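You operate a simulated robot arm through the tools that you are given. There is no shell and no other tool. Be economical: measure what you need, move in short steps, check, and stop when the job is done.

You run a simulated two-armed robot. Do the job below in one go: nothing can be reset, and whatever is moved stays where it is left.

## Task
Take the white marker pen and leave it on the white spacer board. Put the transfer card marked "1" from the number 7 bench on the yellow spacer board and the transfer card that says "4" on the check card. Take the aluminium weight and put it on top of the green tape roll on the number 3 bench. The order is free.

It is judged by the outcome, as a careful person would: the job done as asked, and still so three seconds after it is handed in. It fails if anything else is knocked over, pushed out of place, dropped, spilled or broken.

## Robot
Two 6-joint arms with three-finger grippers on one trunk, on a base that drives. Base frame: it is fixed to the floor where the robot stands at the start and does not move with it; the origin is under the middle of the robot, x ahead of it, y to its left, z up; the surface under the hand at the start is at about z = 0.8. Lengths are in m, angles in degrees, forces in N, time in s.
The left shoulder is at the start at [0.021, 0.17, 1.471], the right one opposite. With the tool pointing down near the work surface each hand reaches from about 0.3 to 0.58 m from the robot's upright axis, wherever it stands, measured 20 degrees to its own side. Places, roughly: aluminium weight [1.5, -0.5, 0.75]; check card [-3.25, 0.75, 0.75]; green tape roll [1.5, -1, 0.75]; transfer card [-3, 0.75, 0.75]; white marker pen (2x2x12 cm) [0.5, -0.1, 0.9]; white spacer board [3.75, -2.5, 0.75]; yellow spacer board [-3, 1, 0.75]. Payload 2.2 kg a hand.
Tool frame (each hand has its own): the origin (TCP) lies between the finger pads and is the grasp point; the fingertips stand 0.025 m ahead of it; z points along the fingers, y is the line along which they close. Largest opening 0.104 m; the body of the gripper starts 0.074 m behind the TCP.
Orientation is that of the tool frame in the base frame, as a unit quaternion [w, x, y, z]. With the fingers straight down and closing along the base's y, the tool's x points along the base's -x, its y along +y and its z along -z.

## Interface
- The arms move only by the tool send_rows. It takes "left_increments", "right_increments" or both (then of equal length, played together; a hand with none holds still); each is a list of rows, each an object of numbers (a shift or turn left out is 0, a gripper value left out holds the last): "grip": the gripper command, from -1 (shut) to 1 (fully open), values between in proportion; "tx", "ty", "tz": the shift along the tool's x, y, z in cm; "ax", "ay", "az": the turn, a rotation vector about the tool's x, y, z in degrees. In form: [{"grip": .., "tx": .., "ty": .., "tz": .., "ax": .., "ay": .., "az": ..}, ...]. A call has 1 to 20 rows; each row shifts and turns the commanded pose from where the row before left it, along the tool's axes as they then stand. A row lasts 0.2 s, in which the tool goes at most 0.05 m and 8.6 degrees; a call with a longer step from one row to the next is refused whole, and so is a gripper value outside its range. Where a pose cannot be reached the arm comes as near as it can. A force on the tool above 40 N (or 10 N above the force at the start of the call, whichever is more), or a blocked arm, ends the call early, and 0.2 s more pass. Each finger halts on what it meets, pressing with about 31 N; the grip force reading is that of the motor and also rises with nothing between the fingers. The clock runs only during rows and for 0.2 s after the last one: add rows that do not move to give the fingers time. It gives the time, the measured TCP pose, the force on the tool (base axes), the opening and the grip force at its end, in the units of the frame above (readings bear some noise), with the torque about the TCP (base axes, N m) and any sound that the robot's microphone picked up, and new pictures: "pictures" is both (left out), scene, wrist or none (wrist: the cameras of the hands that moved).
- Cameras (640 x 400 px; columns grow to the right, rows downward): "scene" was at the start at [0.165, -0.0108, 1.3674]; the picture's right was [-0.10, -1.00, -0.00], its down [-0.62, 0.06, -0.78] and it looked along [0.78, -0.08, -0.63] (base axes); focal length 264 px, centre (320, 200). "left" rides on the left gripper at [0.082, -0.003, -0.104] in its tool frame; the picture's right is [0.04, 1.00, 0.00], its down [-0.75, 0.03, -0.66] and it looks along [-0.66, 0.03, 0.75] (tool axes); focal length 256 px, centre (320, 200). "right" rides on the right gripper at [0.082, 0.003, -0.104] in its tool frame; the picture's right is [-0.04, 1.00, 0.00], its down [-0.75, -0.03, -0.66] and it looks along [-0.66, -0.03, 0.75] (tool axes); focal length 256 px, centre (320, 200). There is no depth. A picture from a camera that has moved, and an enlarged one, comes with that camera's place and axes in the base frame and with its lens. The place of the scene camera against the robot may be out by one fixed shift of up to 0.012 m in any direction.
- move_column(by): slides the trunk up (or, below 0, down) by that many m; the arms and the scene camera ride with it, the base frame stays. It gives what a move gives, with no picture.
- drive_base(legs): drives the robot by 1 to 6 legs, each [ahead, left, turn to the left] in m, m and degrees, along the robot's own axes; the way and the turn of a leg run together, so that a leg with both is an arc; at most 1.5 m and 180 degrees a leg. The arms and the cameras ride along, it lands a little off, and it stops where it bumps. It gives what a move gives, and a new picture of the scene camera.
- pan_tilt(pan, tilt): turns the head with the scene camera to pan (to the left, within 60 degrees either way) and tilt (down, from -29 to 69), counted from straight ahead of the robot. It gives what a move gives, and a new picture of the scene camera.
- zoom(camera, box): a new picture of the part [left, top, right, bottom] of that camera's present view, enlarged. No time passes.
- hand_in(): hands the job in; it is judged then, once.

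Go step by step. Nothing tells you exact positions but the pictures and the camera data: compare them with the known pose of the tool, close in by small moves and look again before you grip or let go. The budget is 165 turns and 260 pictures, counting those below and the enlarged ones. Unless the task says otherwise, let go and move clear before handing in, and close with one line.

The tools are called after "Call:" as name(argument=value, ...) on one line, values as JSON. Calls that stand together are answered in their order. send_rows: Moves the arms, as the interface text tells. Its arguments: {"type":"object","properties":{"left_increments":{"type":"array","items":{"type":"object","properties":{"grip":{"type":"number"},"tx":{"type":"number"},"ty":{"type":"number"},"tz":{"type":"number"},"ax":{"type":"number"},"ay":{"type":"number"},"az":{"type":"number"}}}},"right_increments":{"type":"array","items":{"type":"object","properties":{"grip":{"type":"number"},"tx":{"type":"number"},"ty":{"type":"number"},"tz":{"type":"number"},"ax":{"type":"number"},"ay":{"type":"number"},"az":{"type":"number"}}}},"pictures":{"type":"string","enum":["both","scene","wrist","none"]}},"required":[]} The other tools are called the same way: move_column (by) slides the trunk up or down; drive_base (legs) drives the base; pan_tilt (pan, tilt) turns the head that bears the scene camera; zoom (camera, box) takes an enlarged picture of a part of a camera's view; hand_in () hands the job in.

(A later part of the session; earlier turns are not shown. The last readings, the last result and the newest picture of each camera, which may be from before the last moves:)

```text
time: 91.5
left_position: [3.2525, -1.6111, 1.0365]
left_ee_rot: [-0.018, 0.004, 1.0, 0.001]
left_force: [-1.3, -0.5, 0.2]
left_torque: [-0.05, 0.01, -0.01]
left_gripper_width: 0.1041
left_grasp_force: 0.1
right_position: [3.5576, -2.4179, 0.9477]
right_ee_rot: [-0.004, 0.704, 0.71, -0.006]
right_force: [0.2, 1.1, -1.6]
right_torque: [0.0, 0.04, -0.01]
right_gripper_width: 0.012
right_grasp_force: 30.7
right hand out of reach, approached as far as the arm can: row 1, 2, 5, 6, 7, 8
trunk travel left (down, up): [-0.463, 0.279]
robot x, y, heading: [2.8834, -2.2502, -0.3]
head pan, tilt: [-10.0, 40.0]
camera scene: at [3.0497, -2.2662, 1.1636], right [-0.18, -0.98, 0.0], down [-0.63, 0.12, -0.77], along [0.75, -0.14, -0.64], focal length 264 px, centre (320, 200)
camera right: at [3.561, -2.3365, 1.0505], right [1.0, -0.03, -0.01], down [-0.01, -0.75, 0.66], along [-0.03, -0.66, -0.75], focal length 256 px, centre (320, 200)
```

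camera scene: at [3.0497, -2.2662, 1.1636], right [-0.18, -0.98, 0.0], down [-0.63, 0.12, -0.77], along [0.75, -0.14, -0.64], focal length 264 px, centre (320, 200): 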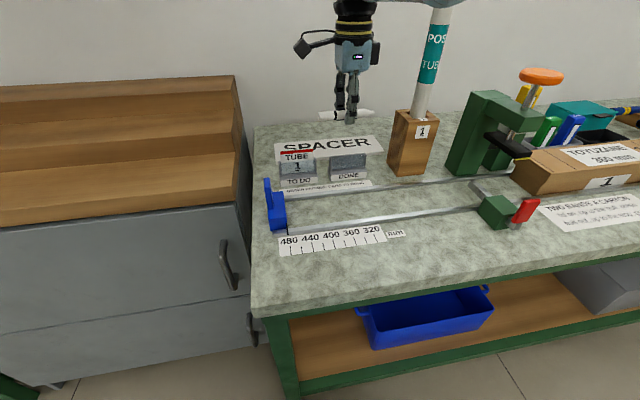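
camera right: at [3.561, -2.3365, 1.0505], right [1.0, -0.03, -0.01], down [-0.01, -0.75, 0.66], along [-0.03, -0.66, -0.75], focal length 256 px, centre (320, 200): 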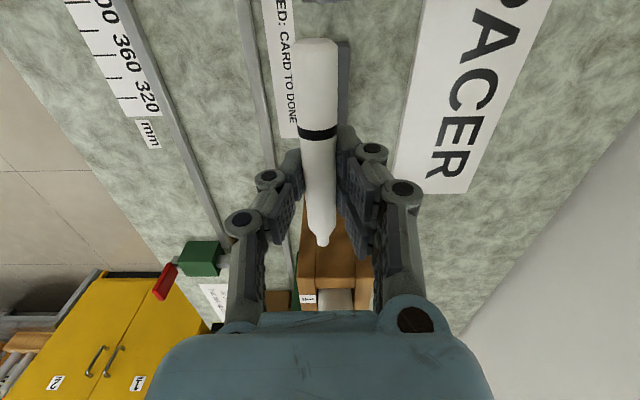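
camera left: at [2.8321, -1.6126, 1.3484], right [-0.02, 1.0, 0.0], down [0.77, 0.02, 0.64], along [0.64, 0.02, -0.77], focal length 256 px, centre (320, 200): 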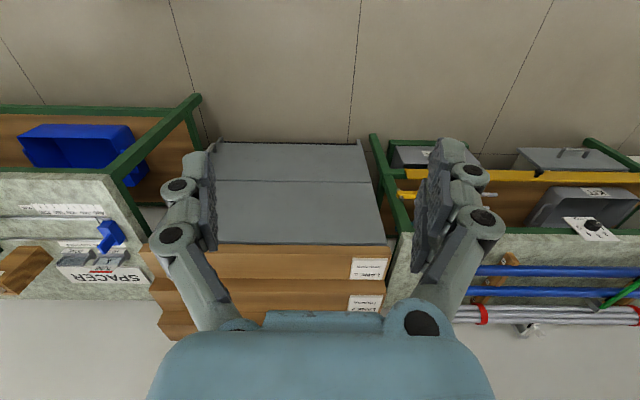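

The arm's outer limit at this height falls ~13 cm short. I'll step the trunk down while raising the hand to bring the shoulder level, which gains reach.

Call:
move_column(by=-0.06)

Call:
send_rows(right_increments=[{"tz": -3}, {"tz": -4}, {"ty": 0}], pictures="none")

Call:
move_column(by=-0.07)

Call:
send_rows(right_increments=[{"tz": -4}, {"tz": -3}, {"ty": 0}], pictures="none")

```text
time: 92.5
left_position: [3.2537, -1.61, 0.9702]
left_ee_rot: [-0.028, 0.004, 1.0, 0.0]
left_force: [0.4, 0.8, -0.4]
left_torque: [0.0, -0.03, -0.02]
left_gripper_width: 0.1038
left_grasp_force: 0.0
right_position: [3.5573, -2.4186, 0.888]
right_ee_rot: [-0.005, 0.703, 0.711, -0.005]
right_force: [-1.0, -1.0, -1.2]
right_torque: [0.01, 0.0, 0.03]
right_gripper_width: 0.0124
right_grasp_force: 30.8
trunk travel left (down, up): [-0.403, 0.339]
robot x, y, heading: [2.8863, -2.25, -0.6]
head pan, tilt: [-10.0, 40.0]
```

```text
time: 93.3
left_position: [3.2546, -1.6105, 0.9696]
left_ee_rot: [-0.028, 0.003, 1.0, -0.001]
left_force: [-0.8, -0.2, -0.4]
left_torque: [-0.03, -0.01, 0.02]
left_gripper_width: 0.1041
left_grasp_force: 0.1
right_position: [3.5548, -2.4172, 0.9586]
right_ee_rot: [-0.006, 0.703, 0.711, -0.006]
right_force: [0.4, 0.4, 1.0]
right_torque: [0.01, -0.01, 0.0]
right_gripper_width: 0.0122
right_grasp_force: 31.1
trunk travel left (down, up): [-0.403, 0.339]
robot x, y, heading: [2.8853, -2.2466, -0.3]
head pan, tilt: [-10.0, 40.0]
```

```text
time: 94.4
left_position: [3.2552, -1.6112, 0.8874]
left_ee_rot: [-0.046, 0.003, 0.999, 0.001]
left_force: [-0.3, -0.1, 0.8]
left_torque: [0.01, -0.03, 0.01]
left_gripper_width: 0.1039
left_grasp_force: 0.1
right_position: [3.5575, -2.4163, 0.8885]
right_ee_rot: [-0.003, 0.704, 0.711, -0.005]
right_force: [-0.8, 0.5, 0.2]
right_torque: [0.01, -0.03, -0.02]
right_gripper_width: 0.012
right_grasp_force: 30.8
trunk travel left (down, up): [-0.333, 0.409]
robot x, y, heading: [2.8833, -2.2514, -0.4]
head pan, tilt: [-10.0, 40.0]
```

```text
time: 95.2
left_position: [3.2541, -1.6111, 0.8864]
left_ee_rot: [-0.047, 0.003, 0.999, 0.0]
left_force: [0.6, 0.9, -0.5]
left_torque: [0.01, 0.02, -0.03]
left_gripper_width: 0.1039
left_grasp_force: 0.2
right_position: [3.5603, -2.4162, 0.9594]
right_ee_rot: [-0.005, 0.703, 0.711, -0.006]
right_force: [1.1, -0.4, 0.3]
right_torque: [-0.02, -0.03, 0.02]
right_gripper_width: 0.0119
right_grasp_force: 30.7
trunk travel left (down, up): [-0.333, 0.409]
robot x, y, heading: [2.8856, -2.2482, -0.6]
head pan, tilt: [-10.0, 40.0]
```

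Call:
send_rows(right_increments=[{"ty": 3}, {"ty": 3}, {"ty": 3}, {"ty": 3.5}, {"ty": 0}])

```text
time: 96.4
left_position: [3.2548, -1.6098, 0.8853]
left_ee_rot: [-0.047, 0.003, 0.999, -0.001]
left_force: [-0.3, -0.3, 0.0]
left_torque: [-0.02, -0.02, 0.03]
left_gripper_width: 0.1038
left_grasp_force: 0.0
right_position: [3.5827, -2.426, 0.9535]
right_ee_rot: [-0.006, 0.704, 0.711, -0.006]
right_force: [0.4, 0.9, 0.5]
right_torque: [-0.01, 0.01, -0.01]
right_gripper_width: 0.0119
right_grasp_force: 31.0
right hand out of reach, approached as far as the arm can: row 1, 2, 3, 4
trunk travel left (down, up): [-0.333, 0.409]
robot x, y, heading: [2.8844, -2.2463, -0.5]
head pan, tilt: [-10.0, 40.0]
camera scene: at [3.0547, -2.2661, 1.0298], right [-0.18, -0.98, 0.0], down [-0.63, 0.12, -0.77], along [0.75, -0.14, -0.64], focal length 264 px, centre (320, 200)
camera right: at [3.5873, -2.3447, 1.0558], right [1.0, -0.03, -0.01], down [-0.01, -0.75, 0.66], along [-0.03, -0.66, -0.75], focal length 256 px, centre (320, 200)
```

scene: 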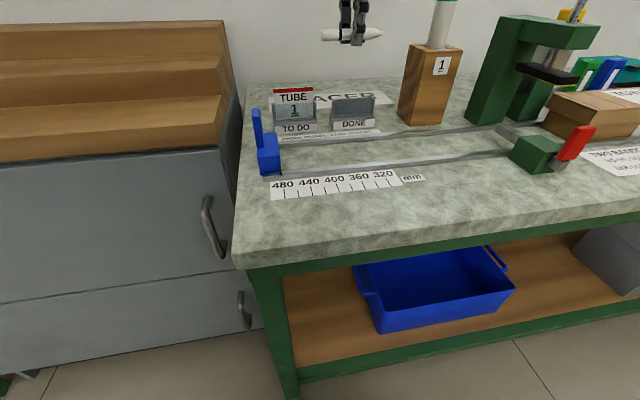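
right: 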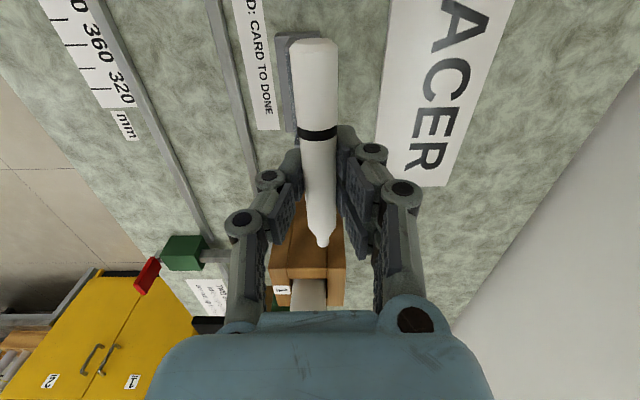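

Still ~10 cm short. I'll cautiously ease the base 6 cm closer (it stops if it bumps) and then tilt the hand forward slightly.

Call:
drive_base(legs=[[0.03, 0, 0.5], [0.03, 0, 0]])

Call:
send_rows(right_increments=[{"ax": -5}, {"ax": -5}, {"ax": -5}, {"ty": 0}, {"ty": 0}])

```text
time: 97.7
left_position: [3.3119, -1.6065, 0.8857]
left_ee_rot: [-0.049, -0.002, 0.999, 0.001]
left_force: [0.2, -0.2, -0.3]
left_torque: [0.02, 0.04, -0.02]
left_gripper_width: 0.1041
left_grasp_force: 0.1
right_position: [3.6481, -2.4194, 0.951]
right_ee_rot: [-0.006, 0.699, 0.715, -0.007]
right_force: [1.3, -0.3, -1.0]
right_torque: [-0.01, 0.03, -0.02]
right_gripper_width: 0.0117
right_grasp_force: 31.4
trunk travel left (down, up): [-0.333, 0.409]
robot x, y, heading: [2.947, -2.2486, 0.3]
head pan, tilt: [-10.0, 40.0]
camera scene: at [3.1178, -2.2648, 1.0294], right [-0.17, -0.99, 0.0], down [-0.64, 0.11, -0.76], along [0.75, -0.13, -0.64], focal length 264 px, centre (320, 200)
```

scene: 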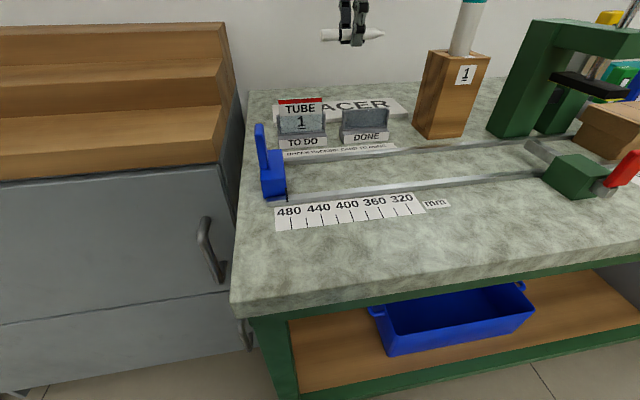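

```text
time: 98.9
left_position: [3.3089, -1.6076, 0.8871]
left_ee_rot: [-0.047, -0.002, 0.999, 0.0]
left_force: [-0.4, -0.1, 0.6]
left_torque: [0.03, 0.04, -0.02]
left_gripper_width: 0.1042
left_grasp_force: 0.1
right_position: [3.6464, -2.4199, 0.9511]
right_ee_rot: [0.087, 0.694, 0.709, 0.087]
right_force: [-0.5, -1.2, -0.4]
right_torque: [-0.01, 0.0, 0.0]
right_gripper_width: 0.0116
right_grasp_force: 31.2
trunk travel left (down, up): [-0.333, 0.409]
robot x, y, heading: [2.9492, -2.2521, 0.3]
head pan, tilt: [-10.0, 40.0]
camera scene: at [3.1159, -2.2648, 1.0298], right [-0.17, -0.99, 0.0], down [-0.63, 0.11, -0.77], along [0.75, -0.13, -0.64], focal length 264 px, centre (320, 200)
camera right: at [3.6225, -2.3384, 1.0526], right [0.97, -0.02, 0.24], down [-0.17, -0.76, 0.63], along [0.17, -0.65, -0.74], focal length 256 px, centre (320, 200)
```

scene: 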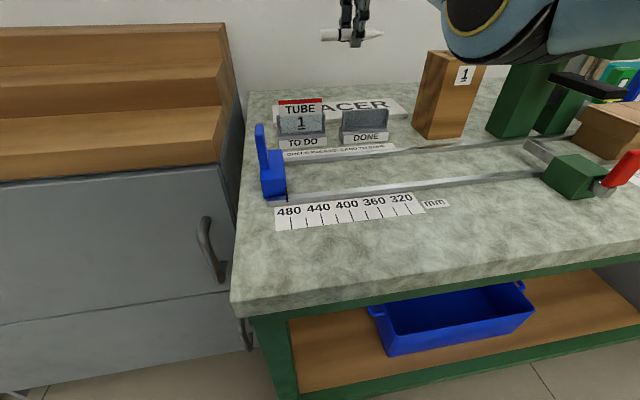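
right: 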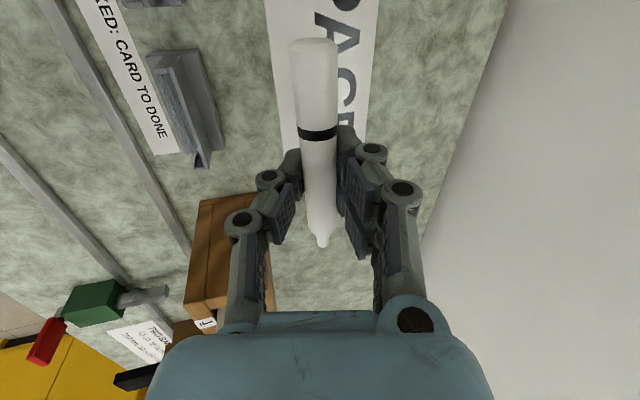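

No bump, and now within reach. I'll move forward 4 cm over the board and descend most of the way, then check.

Call:
send_rows(right_increments=[{"ty": 2, "tz": 0.5}, {"ty": 1.9, "tz": 0.5}, {"ty": 0}, {"tz": 2.4, "ty": -0.65}, {"tz": 2.4, "ty": -0.65}, {"tz": 2.4, "ty": -0.65}, {"ty": 0}])

Call:
zoom(camera="scene", box=[240, 20, 480, 170])

```text
time: 100.5
left_position: [3.3099, -1.6068, 0.8872]
left_ee_rot: [-0.046, -0.002, 0.999, -0.002]
left_force: [0.3, -0.9, 0.2]
left_torque: [-0.02, 0.0, 0.0]
left_gripper_width: 0.1042
left_grasp_force: 0.0
right_position: [3.6885, -2.4192, 0.8742]
right_ee_rot: [0.086, 0.694, 0.709, 0.087]
right_force: [0.3, -0.5, -0.3]
right_torque: [0.0, -0.02, -0.01]
right_gripper_width: 0.0118
right_grasp_force: 31.3
trunk travel left (down, up): [-0.333, 0.409]
robot x, y, heading: [2.9459, -2.2459, 0.3]
head pan, tilt: [-10.0, 40.0]
camera scene: at [3.1158, -2.2648, 1.0299], right [-0.17, -0.99, 0.0], down [-0.63, 0.11, -0.77], along [0.75, -0.13, -0.64], focal length 264 px, centre (320, 200)
camera right: at [3.6635, -2.3378, 0.9758], right [0.97, -0.02, 0.24], down [-0.17, -0.76, 0.63], along [0.17, -0.65, -0.74], focal length 256 px, centre (320, 200)
```

scene: 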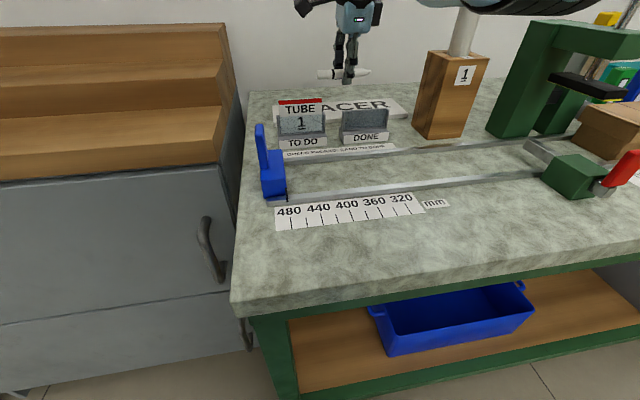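
right: 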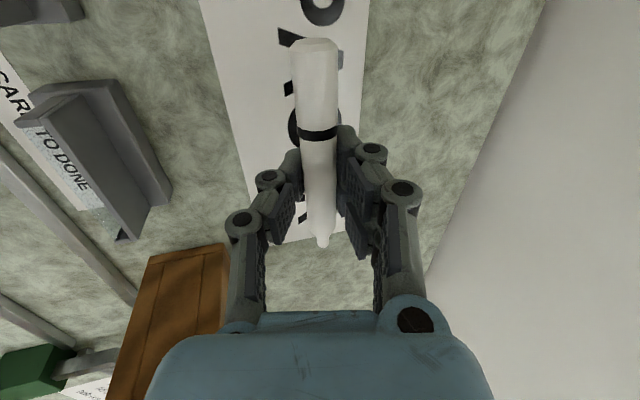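

```text
2.67 times, centred on (360, 95) of scene
camera zoom: at [3.1158, -2.2648, 1.0299], right [-0.17, -0.99, 0.0], down [-0.63, 0.11, -0.77], along [0.75, -0.13, -0.64], focal length 704 px, centre (213, 480)
```

zoom: 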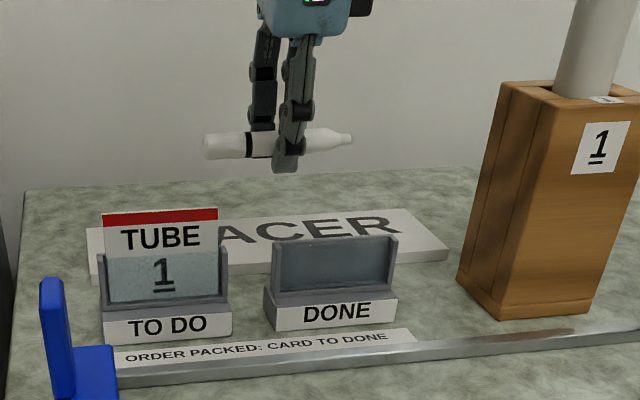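

The pen is centred over the board. Descending slowly toward contact.

Call:
send_rows(right_increments=[{"tz": 1.0, "ty": -0.26}, {"tz": 1.0, "ty": -0.26}, {"tz": 0.5, "ty": -0.13}, {"ty": 0}], pictures="wrist")

Call:
zoom(camera="scene", box=[280, 50, 440, 150])

```text
time: 101.5
left_position: [3.3094, -1.6069, 0.8872]
left_ee_rot: [-0.047, -0.003, 0.999, 0.001]
left_force: [0.7, 1.0, 0.1]
left_torque: [-0.02, 0.0, 0.01]
left_gripper_width: 0.1041
left_grasp_force: 0.0
right_position: [3.6863, -2.4192, 0.8509]
right_ee_rot: [0.086, 0.694, 0.709, 0.087]
right_force: [0.4, 0.6, 0.9]
right_torque: [-0.01, -0.02, -0.01]
right_gripper_width: 0.0115
right_grasp_force: 31.0
trunk travel left (down, up): [-0.333, 0.409]
robot x, y, heading: [2.947, -2.2463, 0.3]
head pan, tilt: [-10.0, 40.0]
camera right: at [3.6618, -2.3378, 0.9518], right [0.97, -0.02, 0.24], down [-0.17, -0.76, 0.63], along [0.17, -0.65, -0.74], focal length 256 px, centre (320, 200)
```

right: 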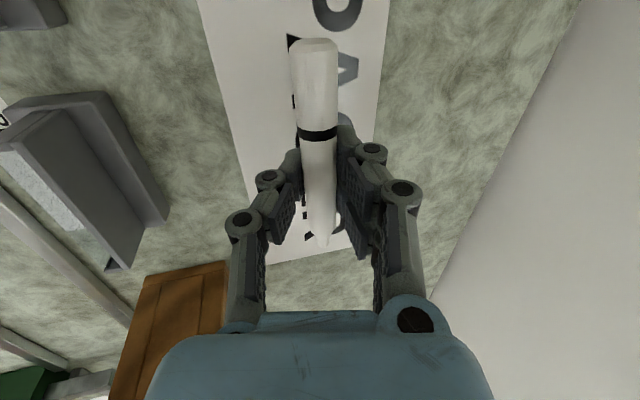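

```text
4.00 times, centred on (360, 100) of scene
camera zoom: at [3.1159, -2.2648, 1.0298], right [-0.17, -0.99, 0.0], down [-0.63, 0.11, -0.77], along [0.75, -0.13, -0.64], focal length 1056 px, centre (160, 600)
```

zoom: 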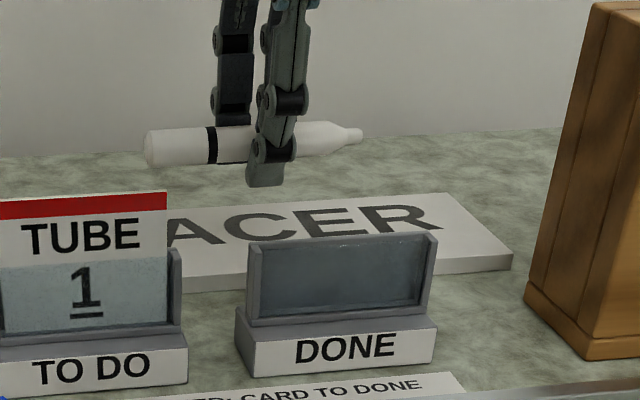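

Call:
send_rows(right_increments=[{"tz": 0.4, "ty": -0.1}, {"tz": 0.4, "ty": -0.1}, {"tz": 0.4, "ty": -0.1}, {"ty": 0}], pictures="none")

Call:
zoom(camera="scene", box=[280, 50, 440, 150])

```text
time: 102.5
left_position: [3.3092, -1.6072, 0.8867]
left_ee_rot: [-0.047, -0.001, 0.999, 0.0]
left_force: [0.1, 0.5, 0.4]
left_torque: [-0.01, -0.01, -0.02]
left_gripper_width: 0.1039
left_grasp_force: 0.1
right_position: [3.6852, -2.4175, 0.8393]
right_ee_rot: [0.087, 0.694, 0.709, 0.087]
right_force: [0.1, 0.3, 0.2]
right_torque: [0.01, 0.01, -0.01]
right_gripper_width: 0.0115
right_grasp_force: 31.0
trunk travel left (down, up): [-0.333, 0.409]
robot x, y, heading: [2.9436, -2.2496, 0.1]
head pan, tilt: [-10.0, 40.0]
```

```text
4.00 times, centred on (360, 100) of scene
camera zoom: at [3.1159, -2.2648, 1.0298], right [-0.17, -0.99, 0.0], down [-0.63, 0.11, -0.77], along [0.75, -0.13, -0.64], focal length 1056 px, centre (160, 600)
```

zoom: 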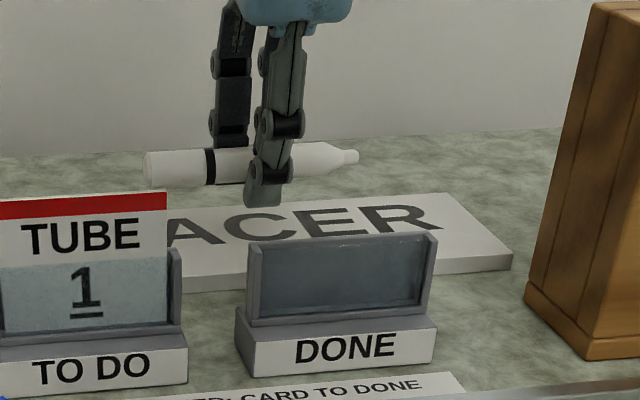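

Call:
send_rows(right_increments=[{"tz": 0.4, "ty": -0.1}, {"tz": 0.4, "ty": -0.1}, {"tz": 0.4, "ty": -0.1}, {"tz": 0.4, "ty": -0.1}, {"ty": 0}], pictures="none")

Call:
zoom(camera="scene", box=[280, 50, 440, 150])

```text
time: 103.7
left_position: [3.3088, -1.6074, 0.8872]
left_ee_rot: [-0.047, -0.002, 0.999, 0.0]
left_force: [-0.2, 0.3, 0.0]
left_torque: [0.01, -0.05, -0.01]
left_gripper_width: 0.1039
left_grasp_force: 0.0
right_position: [3.6838, -2.4165, 0.8229]
right_ee_rot: [0.087, 0.695, 0.709, 0.087]
right_force: [-0.1, -0.8, -0.6]
right_torque: [0.0, 0.03, 0.03]
right_gripper_width: 0.0113
right_grasp_force: 31.5
trunk travel left (down, up): [-0.333, 0.409]
robot x, y, heading: [2.9497, -2.2509, 0.3]
head pan, tilt: [-10.0, 40.0]
```

```text
4.00 times, centred on (360, 100) of scene
camera zoom: at [3.1159, -2.2648, 1.0298], right [-0.17, -0.99, 0.0], down [-0.63, 0.11, -0.77], along [0.75, -0.13, -0.64], focal length 1056 px, centre (160, 600)
```

zoom: 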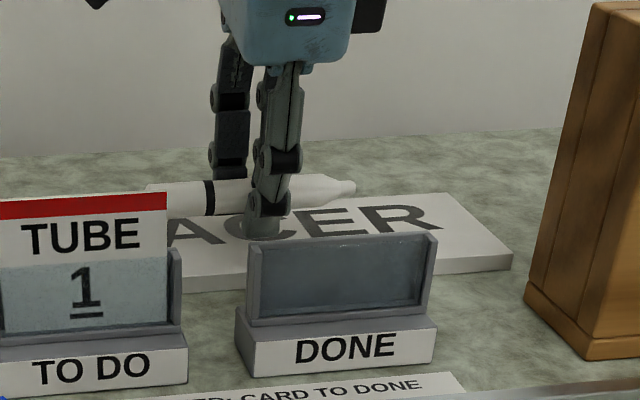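

Call:
send_rows(right_increments=[{"tz": 0.3, "ty": -0.08}, {"tz": 0.3, "ty": -0.08}, {"tz": 0.3, "ty": -0.08}, {"ty": 0}], pictures="wrist")

Call:
zoom(camera="scene", box=[280, 50, 440, 150])

```text
time: 104.7
left_position: [3.3084, -1.6069, 0.8869]
left_ee_rot: [-0.046, -0.002, 0.999, -0.001]
left_force: [0.7, 0.0, 0.4]
left_torque: [-0.03, 0.01, -0.01]
left_gripper_width: 0.1039
left_grasp_force: 0.1
right_position: [3.6843, -2.4197, 0.815]
right_ee_rot: [0.088, 0.694, 0.709, 0.089]
right_force: [-1.0, -1.1, 16.9]
right_torque: [0.01, 0.17, 0.02]
right_gripper_width: 0.0121
right_grasp_force: 31.0
trunk travel left (down, up): [-0.333, 0.409]
robot x, y, heading: [2.9448, -2.2507, 0.3]
head pan, tilt: [-10.0, 40.0]
camera right: at [3.6602, -2.3379, 0.9173], right [0.97, -0.02, 0.25], down [-0.18, -0.76, 0.63], along [0.18, -0.65, -0.74], focal length 256 px, centre (320, 200)
```

right: 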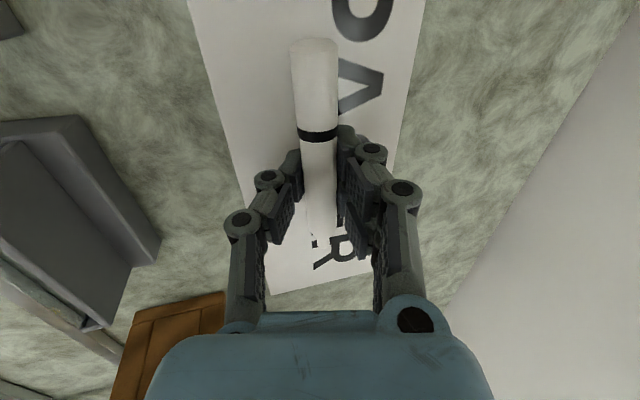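

```text
4.00 times, centred on (360, 100) of scene
camera zoom: at [3.1143, -2.2646, 1.0303], right [-0.17, -0.99, 0.0], down [-0.63, 0.11, -0.77], along [0.76, -0.13, -0.64], focal length 1056 px, centre (160, 600)
```

zoom: 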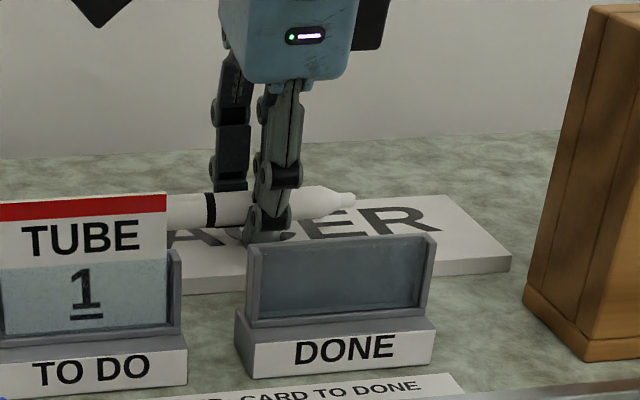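

The finger tip touches the board, with the pen just above it. I'll open slowly so the pen settles between the fingers, then look.

Call:
send_rows(right_increments=[{"grip": -0.7}, {"grip": -0.6}, {"grip": -0.5}, {"grip": -0.4}, {"grip": -0.35}, {"grip": -0.3}, {"ty": 0}, {"ty": 0}], pictures="wrist")

Call:
zoom(camera="scene", box=[280, 50, 440, 150])

```text
time: 106.5
left_position: [3.3109, -1.6078, 0.8866]
left_ee_rot: [-0.046, -0.002, 0.999, 0.0]
left_force: [0.2, -0.4, 0.2]
left_torque: [0.05, -0.02, -0.01]
left_gripper_width: 0.1042
left_grasp_force: 0.1
right_position: [3.6844, -2.4188, 0.8138]
right_ee_rot: [0.086, 0.694, 0.709, 0.087]
right_force: [0.0, -0.1, 2.7]
right_torque: [-0.03, 0.03, -0.05]
right_gripper_width: 0.0418
right_grasp_force: 0.0
trunk travel left (down, up): [-0.333, 0.409]
robot x, y, heading: [2.9458, -2.2503, 0.1]
head pan, tilt: [-10.0, 40.0]
camera right: at [3.6607, -2.3377, 0.9142], right [0.97, -0.02, 0.24], down [-0.17, -0.76, 0.63], along [0.17, -0.65, -0.74], focal length 256 px, centre (320, 200)
```

right: 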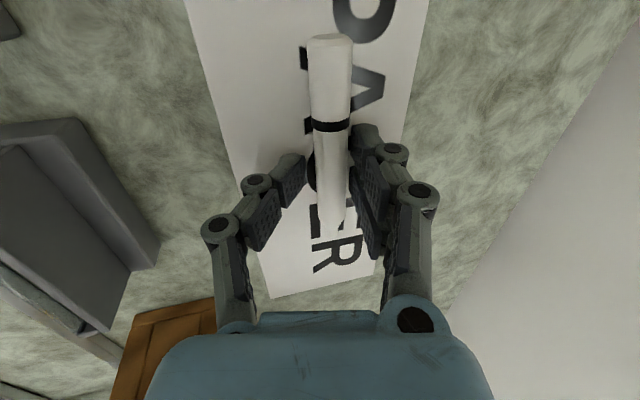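

```text
4.00 times, centred on (360, 100) of scene
camera zoom: at [3.1157, -2.2647, 1.0299], right [-0.17, -0.99, 0.0], down [-0.63, 0.11, -0.77], along [0.75, -0.13, -0.64], focal length 1056 px, centre (160, 600)
```

zoom: 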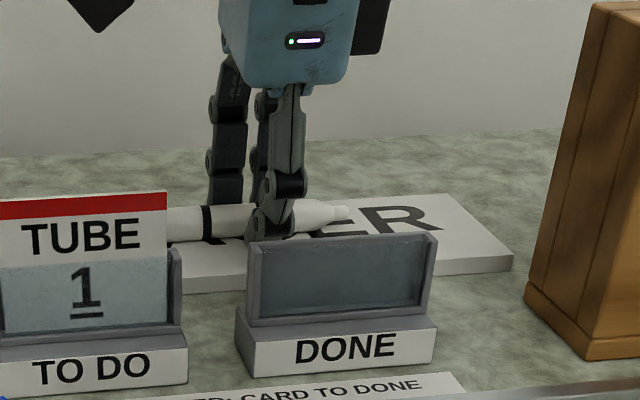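

The pen lies on the board between the fingers. I'll open a bit more, see it settle, and rise straight up.

Call:
send_rows(right_increments=[{"grip": -0.2}, {"grip": -0.1}, {"ty": 0}, {"tz": -0.97, "ty": 0.26}, {"tz": -0.97, "ty": 0.26}, {"tz": -1.9, "ty": 0.52}, {"tz": -1.9, "ty": 0.52}, {"tz": -3.9, "ty": 1.04}, {"ty": 0}], pictures="wrist")

Call:
zoom(camera="scene", box=[280, 50, 440, 150])

```text
time: 108.5
left_position: [3.3103, -1.6087, 0.8864]
left_ee_rot: [-0.047, -0.002, 0.999, 0.0]
left_force: [-0.1, 0.3, 0.1]
left_torque: [-0.02, 0.0, -0.03]
left_gripper_width: 0.1041
left_grasp_force: 0.1
right_position: [3.6877, -2.417, 0.9142]
right_ee_rot: [0.086, 0.694, 0.709, 0.087]
right_force: [-0.1, -0.5, -0.7]
right_torque: [0.03, 0.02, 0.01]
right_gripper_width: 0.0464
right_grasp_force: 0.1
trunk travel left (down, up): [-0.333, 0.409]
robot x, y, heading: [2.9422, -2.2466, 0.4]
head pan, tilt: [-10.0, 40.0]
camera right: at [3.6637, -2.3366, 1.0147], right [0.97, -0.02, 0.24], down [-0.17, -0.76, 0.63], along [0.17, -0.65, -0.74], focal length 256 px, centre (320, 200)
```

right: 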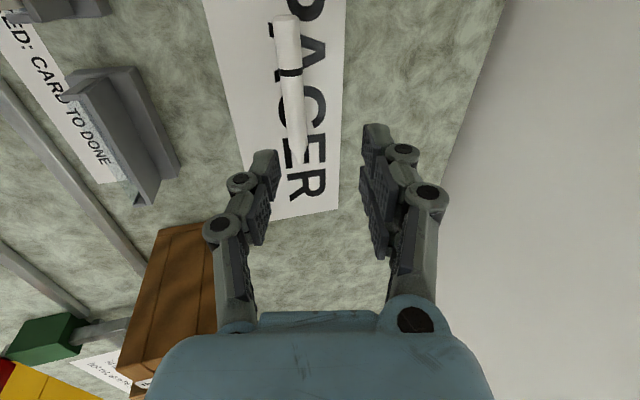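

```text
4.00 times, centred on (360, 100) of scene
camera zoom: at [3.1161, -2.2649, 1.0297], right [-0.17, -0.99, 0.0], down [-0.63, 0.11, -0.77], along [0.75, -0.13, -0.64], focal length 1056 px, centre (160, 600)
```

zoom: 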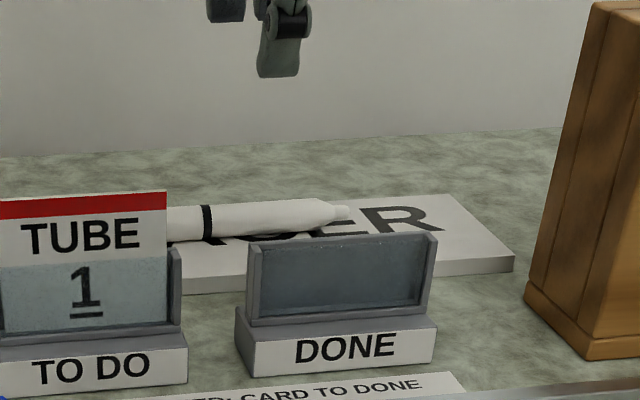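

The marker rests on the white spacer board. I'll rise a bit more, back away, and raise the trunk.

Call:
send_rows(right_increments=[{"tz": -3.9, "ty": 1.04}, {"tz": 0}], pictures="none")

Call:
drive_base(legs=[[-0.5, 0, 0]])

Call:
move_column(by=0.333)

Call:
drive_base(legs=[[0, 0, 90]])

Call:
pan_tilt(pan=45, tilt=20)

```text
time: 109.1
left_position: [3.3091, -1.6069, 0.8862]
left_ee_rot: [-0.047, -0.001, 0.999, 0.001]
left_force: [0.4, 1.4, 0.1]
left_torque: [0.0, 0.03, -0.04]
left_gripper_width: 0.1041
left_grasp_force: 0.1
right_position: [3.6875, -2.4193, 0.9542]
right_ee_rot: [0.086, 0.694, 0.709, 0.086]
right_force: [0.7, -0.3, 1.0]
right_torque: [0.0, 0.0, -0.02]
right_gripper_width: 0.0466
right_grasp_force: 0.1
trunk travel left (down, up): [-0.333, 0.409]
robot x, y, heading: [2.946, -2.2449, 0.1]
head pan, tilt: [-10.0, 40.0]
```

```text
time: 112.1
left_position: [2.8113, -1.61, 0.8867]
left_ee_rot: [-0.047, 0.004, 0.999, 0.001]
left_force: [-0.3, 0.4, 0.7]
left_torque: [0.01, -0.02, 0.01]
left_gripper_width: 0.1043
left_grasp_force: 0.0
right_position: [3.1819, -2.4256, 0.9541]
right_ee_rot: [0.086, 0.698, 0.705, 0.086]
right_force: [0.2, 0.7, -0.3]
right_torque: [-0.01, 0.01, 0.02]
right_gripper_width: 0.0468
right_grasp_force: 0.0
trunk travel left (down, up): [-0.333, 0.409]
robot x, y, heading: [2.4431, -2.246, -0.3]
head pan, tilt: [-10.0, 40.0]
camera scene: at [2.6117, -2.2655, 1.0299], right [-0.18, -0.98, 0.0], down [-0.63, 0.12, -0.77], along [0.75, -0.14, -0.64], focal length 264 px, centre (320, 200)
```

scene: 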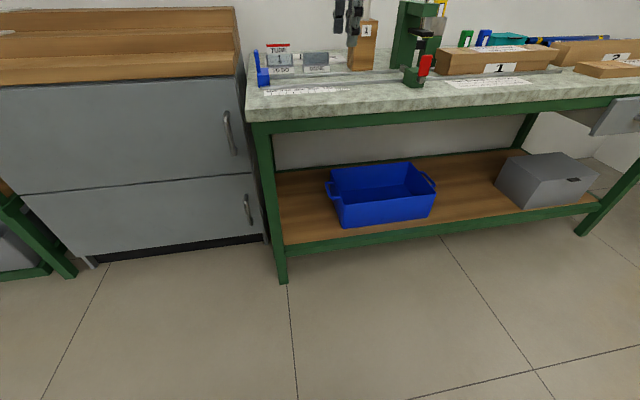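

```text
time: 115.3
left_position: [2.814, -1.6104, 1.2192]
left_ee_rot: [-0.048, 0.003, 0.999, 0.0]
left_force: [0.4, -0.4, 1.3]
left_torque: [0.0, 0.0, 0.0]
left_gripper_width: 0.104
left_grasp_force: 0.1
right_position: [3.1783, -2.427, 1.3196]
right_ee_rot: [0.103, 0.696, 0.703, 0.102]
right_force: [0.4, -0.2, 0.7]
right_torque: [-0.05, -0.02, 0.01]
right_gripper_width: 0.0468
right_grasp_force: 0.0
trunk travel left (down, up): [-0.666, 0.076]
robot x, y, heading: [2.4413, -2.2464, -0.4]
head pan, tilt: [-10.0, 40.0]
```

```text
time: 119.6
left_position: [1.8004, -1.8827, 1.2194]
left_ee_rot: [0.034, 0.707, -0.705, 0.034]
left_force: [0.1, -0.2, 0.1]
left_torque: [0.0, -0.01, 0.01]
left_gripper_width: 0.1041
left_grasp_force: 0.1
right_position: [2.6122, -1.5089, 1.3181]
right_ee_rot: [-0.001, -0.011, 0.989, 0.145]
right_force: [-0.5, 0.2, 0.7]
right_torque: [-0.04, -0.03, 0.02]
right_gripper_width: 0.0468
right_grasp_force: 0.0
trunk travel left (down, up): [-0.666, 0.076]
robot x, y, heading: [2.4399, -2.2485, 90.2]
head pan, tilt: [-10.0, 40.0]
camera scene: at [2.4644, -2.0952, 1.3686], right [0.99, -0.17, 0.0], down [-0.11, -0.63, -0.77], along [0.13, 0.75, -0.64], focal length 264 px, centre (320, 200)
```

scene: 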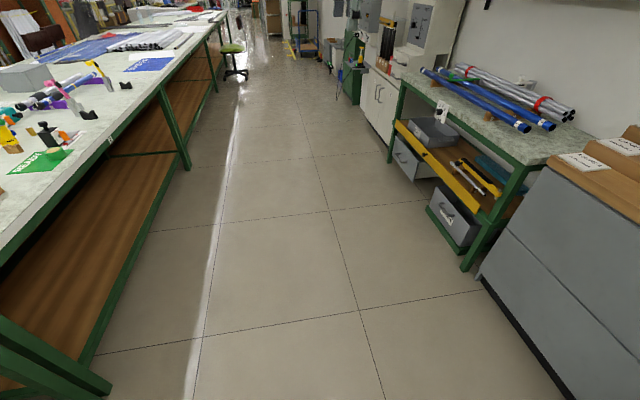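

```text
time: 120.8
left_position: [1.7999, -1.882, 1.2187]
left_ee_rot: [0.032, 0.707, -0.706, 0.034]
left_force: [0.0, 0.0, -0.6]
left_torque: [-0.03, -0.01, -0.02]
left_gripper_width: 0.1039
left_grasp_force: 0.1
right_position: [2.6138, -1.5091, 1.3182]
right_ee_rot: [0.0, -0.01, 0.989, 0.144]
right_force: [-0.2, -0.1, -0.6]
right_torque: [-0.03, -0.01, 0.0]
right_gripper_width: 0.0468
right_grasp_force: 0.0
trunk travel left (down, up): [-0.666, 0.076]
robot x, y, heading: [2.4404, -2.2504, 90.5]
head pan, tilt: [45.0, 20.0]
camera scene: at [2.3839, -2.1132, 1.3999], right [0.71, 0.71, 0.0], down [0.24, -0.24, -0.94], along [-0.67, 0.66, -0.34], focal length 264 px, centre (320, 200)
```

scene: 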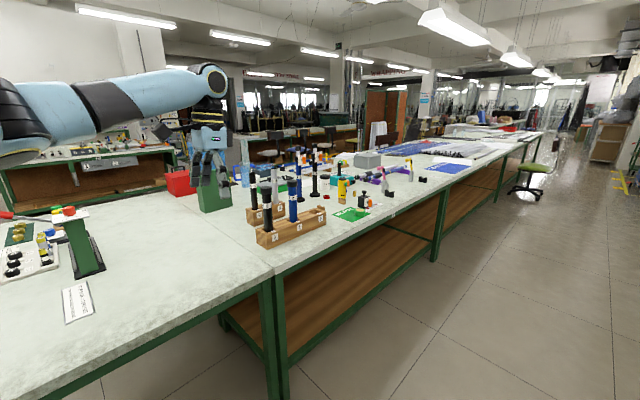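

I'm behind the main bench now. Zooming on its rear side to find the weight and tape roll.

Call:
zoom(camera="scene", box=[240, 140, 440, 265])

Call:
zoom(camera="scene", box=[0, 190, 240, 340])

```text
3.20 times, centred on (340, 202) of scene
camera zoom: at [2.3839, -2.1132, 1.3999], right [0.71, 0.71, 0.0], down [0.24, -0.24, -0.94], along [-0.67, 0.66, -0.34], focal length 845 px, centre (256, 192)
```

zoom: 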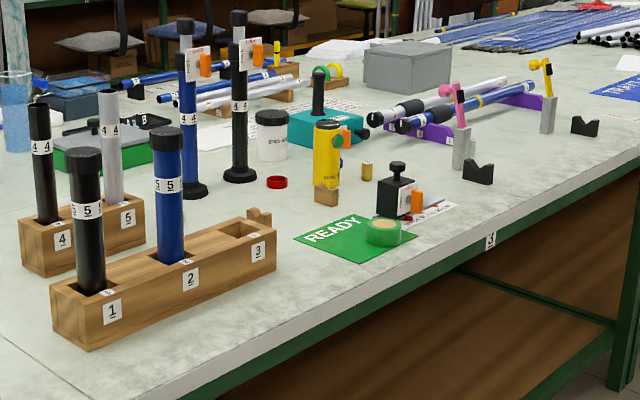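

```text
2.67 times, centred on (120, 265) of scene
camera zoom: at [2.3839, -2.1132, 1.3999], right [0.71, 0.71, 0.0], down [0.24, -0.24, -0.94], along [-0.67, 0.66, -0.34], focal length 704 px, centre (853, 27)
```

zoom: 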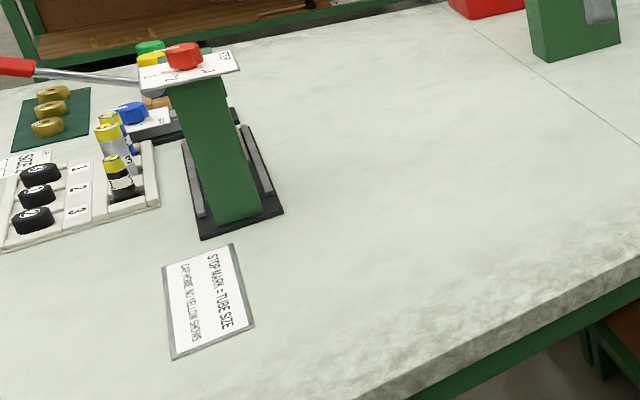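

The green tape roll lies on the green READY card on bench "3". I'll drive along the aisle to y≈-0.8, then face the bench.

Call:
drive_base(legs=[[1.4, 0, 0], [0, 0, 90]])

Call:
pan_tilt(pan=0, tilt=35)

```text
time: 131.7
left_position: [2.0971, -1.5033, 1.2202]
left_ee_rot: [-0.001, 0.999, 0.014, 0.047]
left_force: [-0.3, 0.5, 0.4]
left_torque: [-0.05, 0.0, 0.02]
left_gripper_width: 0.104
left_grasp_force: 0.1
right_position: [1.7023, -0.6997, 1.3183]
right_ee_rot: [0.104, 0.716, -0.683, -0.101]
right_force: [-0.4, -0.5, -0.6]
right_torque: [0.06, -0.03, 0.0]
right_gripper_width: 0.0467
right_grasp_force: 0.0
trunk travel left (down, up): [-0.666, 0.076]
robot x, y, heading: [2.4446, -0.8498, -178.5]
head pan, tilt: [45.0, 20.0]
camera scene: at [2.32, -0.9242, 1.4], right [-0.73, 0.69, 0.0], down [0.24, 0.25, -0.94], along [-0.65, -0.68, -0.34], focal length 264 px, centre (320, 200)
```

scene: 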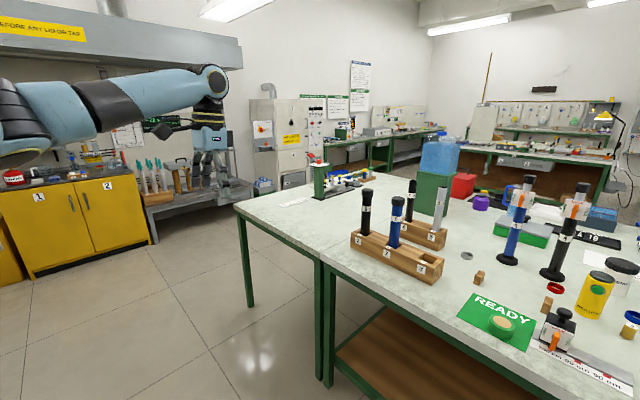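

```text
time: 132.8
left_position: [2.0973, -1.5016, 1.22]
left_ee_rot: [-0.001, 0.999, 0.015, 0.047]
left_force: [-0.9, 0.6, -0.6]
left_torque: [-0.02, 0.03, 0.02]
left_gripper_width: 0.1039
left_grasp_force: 0.1
right_position: [1.7025, -0.7003, 1.3188]
right_ee_rot: [0.103, 0.715, -0.684, -0.101]
right_force: [0.1, -0.3, -0.6]
right_torque: [-0.01, -0.02, -0.01]
right_gripper_width: 0.0466
right_grasp_force: 0.0
trunk travel left (down, up): [-0.666, 0.076]
robot x, y, heading: [2.4441, -0.8528, -178.2]
head pan, tilt: [0.0, 35.0]
camera scene: at [2.2959, -0.8591, 1.3762], right [-0.03, 1.0, 0.0], down [0.57, 0.02, -0.82], along [-0.82, -0.02, -0.57], focal length 264 px, centre (320, 200)
```

scene: 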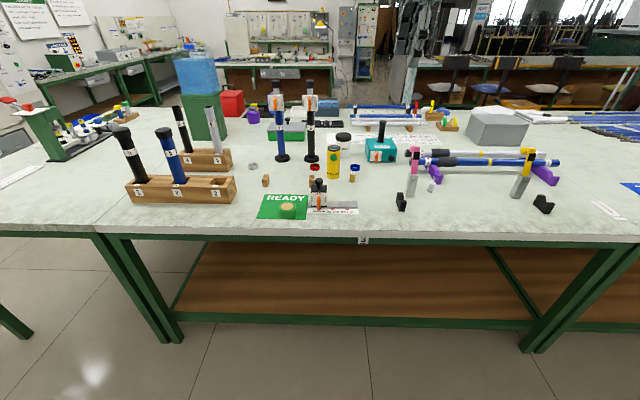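

Call:
zoom(camera="scene", box=[230, 130, 390, 230])

Call:
zoom(camera="scene", box=[380, 130, 570, 230])

```text
4.00 times, centred on (310, 180) of scene
camera zoom: at [2.2959, -0.8591, 1.3762], right [-0.03, 1.0, 0.0], down [0.57, 0.02, -0.82], along [-0.82, -0.02, -0.57], focal length 1056 px, centre (360, 280)
```

zoom: 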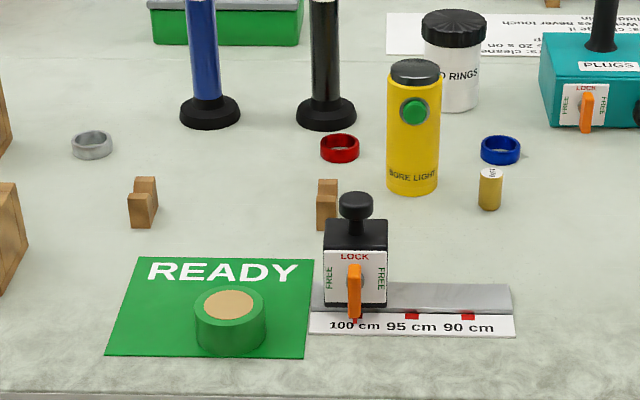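

```text
3.37 times, centred on (475, 180) of scene
camera zoom: at [2.2959, -0.8591, 1.3762], right [-0.03, 1.0, 0.0], down [0.57, 0.02, -0.82], along [-0.82, -0.02, -0.57], focal length 890 px, centre (-202, 267)
```

zoom: 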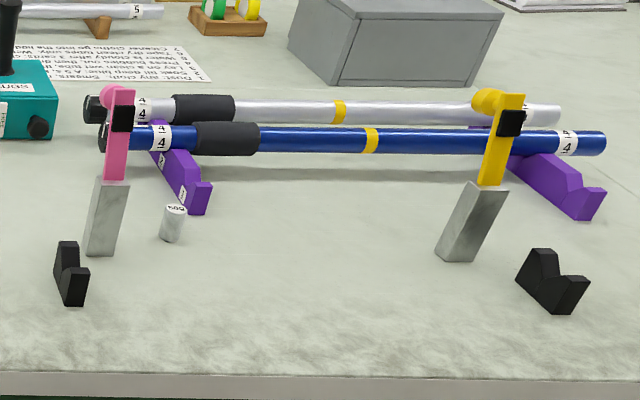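

The aluminium weight (silver, "50g") is at about (1.38, -0.43) near the pink post; the green tape roll at about (1.55, -0.99). I'll reset the right hand to straight down with default yaw, then drive in.

Call:
send_rows(right_increments=[{"ax": 8.35}, {"ax": 8.35}, {"az": -8.1}, {"az": -8.1}, {"az": -8.1}, {"az": -8.1}, {"az": -8.1}, {"az": -8.1}, {"az": -8.1}, {"az": -8.1}, {"az": -8.1}, {"az": -8.1}, {"az": -8.1}, {"grip": 0.2}, {"tz": 0}], pictures="none")

Call:
drive_base(legs=[[0.38, 0, -1.8], [0, -0.28, 0]])

```text
time: 136.0
left_position: [2.0966, -1.5021, 1.2201]
left_ee_rot: [0.0, 0.999, 0.014, 0.047]
left_force: [0.1, 0.8, 0.1]
left_torque: [-0.01, -0.03, 0.02]
left_gripper_width: 0.1041
left_grasp_force: 0.0
right_position: [1.7638, -0.6876, 1.3148]
right_ee_rot: [-0.002, 1.0, 0.015, 0.002]
right_force: [-0.6, 0.1, -0.3]
right_torque: [0.01, 0.0, 0.0]
right_gripper_width: 0.0624
right_grasp_force: 0.0
right hand out of reach, approached as far as the arm can: row 1, 2
trunk travel left (down, up): [-0.666, 0.076]
robot x, y, heading: [2.4407, -0.8516, -178.3]
head pan, tilt: [0.0, 35.0]
```

```text
time: 140.0
left_position: [1.6946, -1.2109, 1.22]
left_ee_rot: [0.0, 0.999, -0.006, 0.048]
left_force: [0.0, -1.0, 0.9]
left_torque: [0.0, 0.0, 0.05]
left_gripper_width: 0.1042
left_grasp_force: 0.1
right_position: [1.3944, -0.3853, 1.3128]
right_ee_rot: [-0.002, 1.0, -0.005, 0.001]
right_force: [-0.3, 0.3, 0.3]
right_torque: [-0.01, 0.03, -0.02]
right_gripper_width: 0.0624
right_grasp_force: 0.1
trunk travel left (down, up): [-0.666, 0.076]
robot x, y, heading: [2.0709, -0.5753, 179.6]
head pan, tilt: [0.0, 35.0]
camera scene: at [1.9205, -0.575, 1.3761], right [0.01, 1.0, 0.0], down [0.57, -0.01, -0.82], along [-0.82, 0.01, -0.57], focal length 264 px, centre (320, 200)
```

scene: 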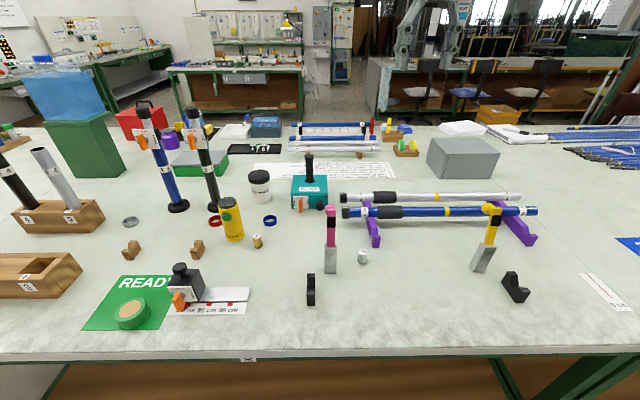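

Call:
drive_base(legs=[[0.12, 0, 0.4]])

Call:
send_rows(right_increments=[{"tz": 4.5}, {"tz": 4.5}, {"tz": 4, "tx": 2, "ty": 1}, {"tz": 4, "tx": 2, "ty": 1}, {"tz": 4, "tx": 2, "ty": 1}, {"tz": 3, "tx": 2, "ty": 1.2}, {"tz": 2, "tx": 2, "ty": 1.2}, {"tx": 2.5, "ty": 1}, {"tx": 0}])

```text
time: 141.2
left_position: [1.5781, -1.2106, 1.2199]
left_ee_rot: [0.001, 0.999, -0.002, 0.047]
left_force: [-0.1, 0.1, -0.4]
left_torque: [0.02, -0.02, -0.02]
left_gripper_width: 0.1044
left_grasp_force: 0.1
right_position: [1.2722, -0.3873, 1.3132]
right_ee_rot: [-0.002, 1.0, -0.002, 0.001]
right_force: [-0.5, 0.0, -0.3]
right_torque: [0.02, 0.0, 0.03]
right_gripper_width: 0.0623
right_grasp_force: 0.1
trunk travel left (down, up): [-0.666, 0.076]
robot x, y, heading: [1.9476, -0.5733, 179.8]
head pan, tilt: [0.0, 35.0]
camera scene: at [1.7985, -0.5748, 1.3762], right [0.01, 1.0, 0.0], down [0.57, 0.0, -0.82], along [-0.82, 0.0, -0.57], focal length 264 px, centre (320, 200)
```

scene: 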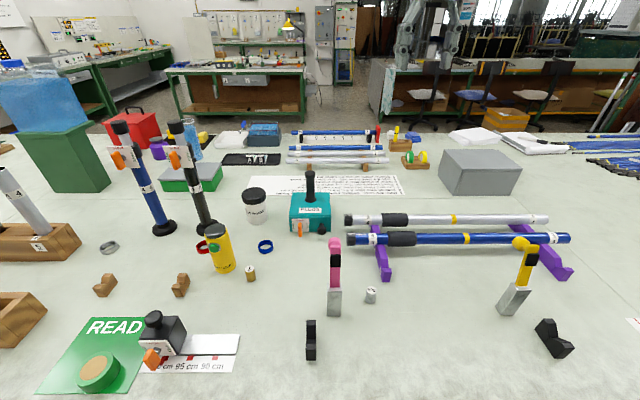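

```text
time: 143.2
left_position: [1.5777, -1.2113, 1.2193]
left_ee_rot: [0.001, 0.999, -0.002, 0.047]
left_force: [-1.3, 1.5, 0.0]
left_torque: [0.01, -0.02, 0.01]
left_gripper_width: 0.104
left_grasp_force: 0.0
right_position: [1.3965, -0.4521, 1.0523]
right_ee_rot: [-0.002, 1.0, -0.002, 0.002]
right_force: [-0.5, -0.5, 0.2]
right_torque: [0.01, -0.01, 0.02]
right_gripper_width: 0.062
right_grasp_force: 0.1
trunk travel left (down, up): [-0.666, 0.076]
robot x, y, heading: [1.9502, -0.5734, 180.0]
head pan, tilt: [0.0, 35.0]
camera scene: at [1.7978, -0.5748, 1.3761], right [0.01, 1.0, 0.0], down [0.57, 0.0, -0.82], along [-0.82, 0.0, -0.57], focal length 264 px, centre (320, 200)
camera right: at [1.4784, -0.4554, 1.1556], right [-0.04, -1.0, 0.0], down [-0.76, 0.03, 0.65], along [-0.65, 0.03, -0.76], focal length 256 px, centre (320, 200)
```

scene: 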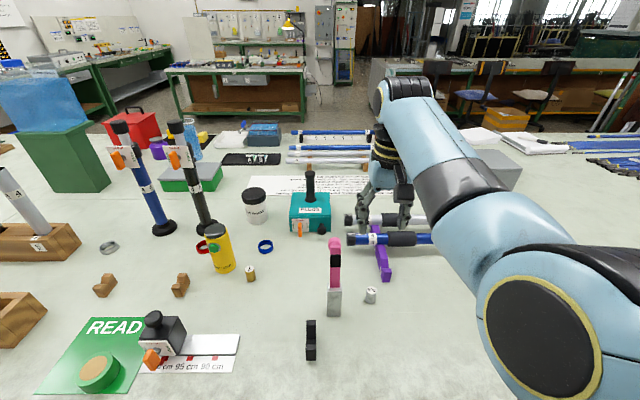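
right: 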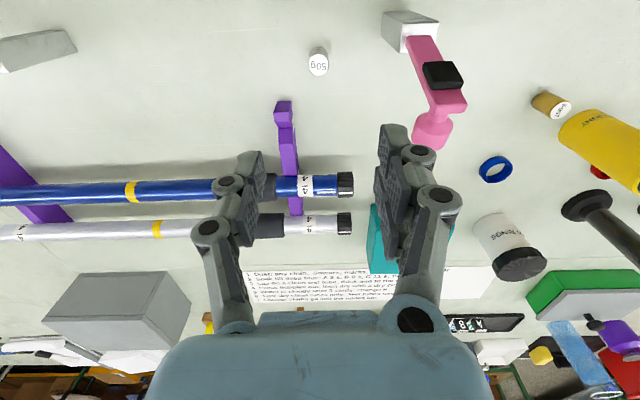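

The pink post's head is only ~7 cm from the weight, so I'll turn the hand 90° (closing along x, camera on the far side) and lean the wrist away by 20°.

Call:
send_rows(right_increments=[{"tz": -4}, {"tz": -4, "az": -7.5}, {"az": -8.25}, {"az": -8.25}, {"az": -8.25}, {"az": -8.25}, {"az": -8.25}, {"az": -8.25}, {"az": -8.25}, {"az": -8.25}, {"az": -8.25}, {"az": -8.25}, {"ay": -6.7}, {"ay": -6.7}, {"ay": -6.6}, {"tz": 0}])

```text
time: 146.6
left_position: [1.5781, -1.2124, 1.221]
left_ee_rot: [0.001, 0.999, -0.002, 0.047]
left_force: [0.6, 1.1, 0.4]
left_torque: [0.0, 0.0, 0.0]
left_gripper_width: 0.1039
left_grasp_force: 0.0
right_position: [1.396, -0.4531, 1.1329]
right_ee_rot: [0.123, 0.697, 0.696, -0.123]
right_force: [0.1, -2.1, 0.8]
right_torque: [0.03, -0.02, 0.01]
right_gripper_width: 0.0623
right_grasp_force: 0.0
trunk travel left (down, up): [-0.666, 0.076]
robot x, y, heading: [1.9462, -0.5735, 180.0]
head pan, tilt: [0.0, 35.0]
camera scene: at [1.7986, -0.5754, 1.3761], right [0.01, 1.0, 0.0], down [0.57, 0.0, -0.82], along [-0.82, 0.0, -0.57], focal length 264 px, centre (320, 200)
camera right: at [1.3994, -0.3403, 1.2028], right [1.0, -0.04, 0.02], down [-0.03, -0.49, 0.87], along [-0.03, -0.87, -0.49], focal length 256 px, centre (320, 200)
```

scene: 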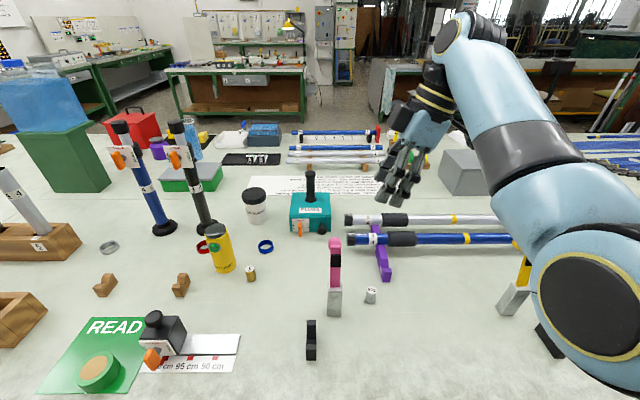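
right: 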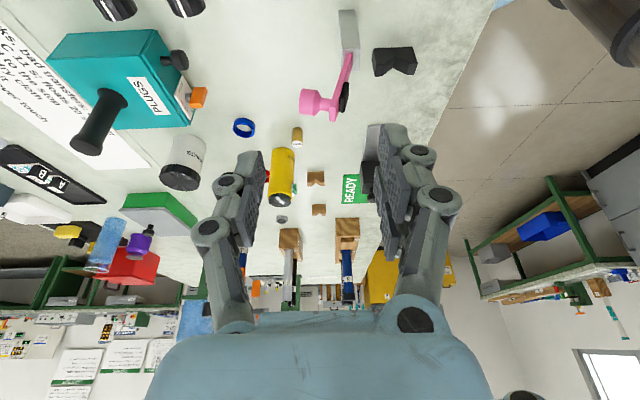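

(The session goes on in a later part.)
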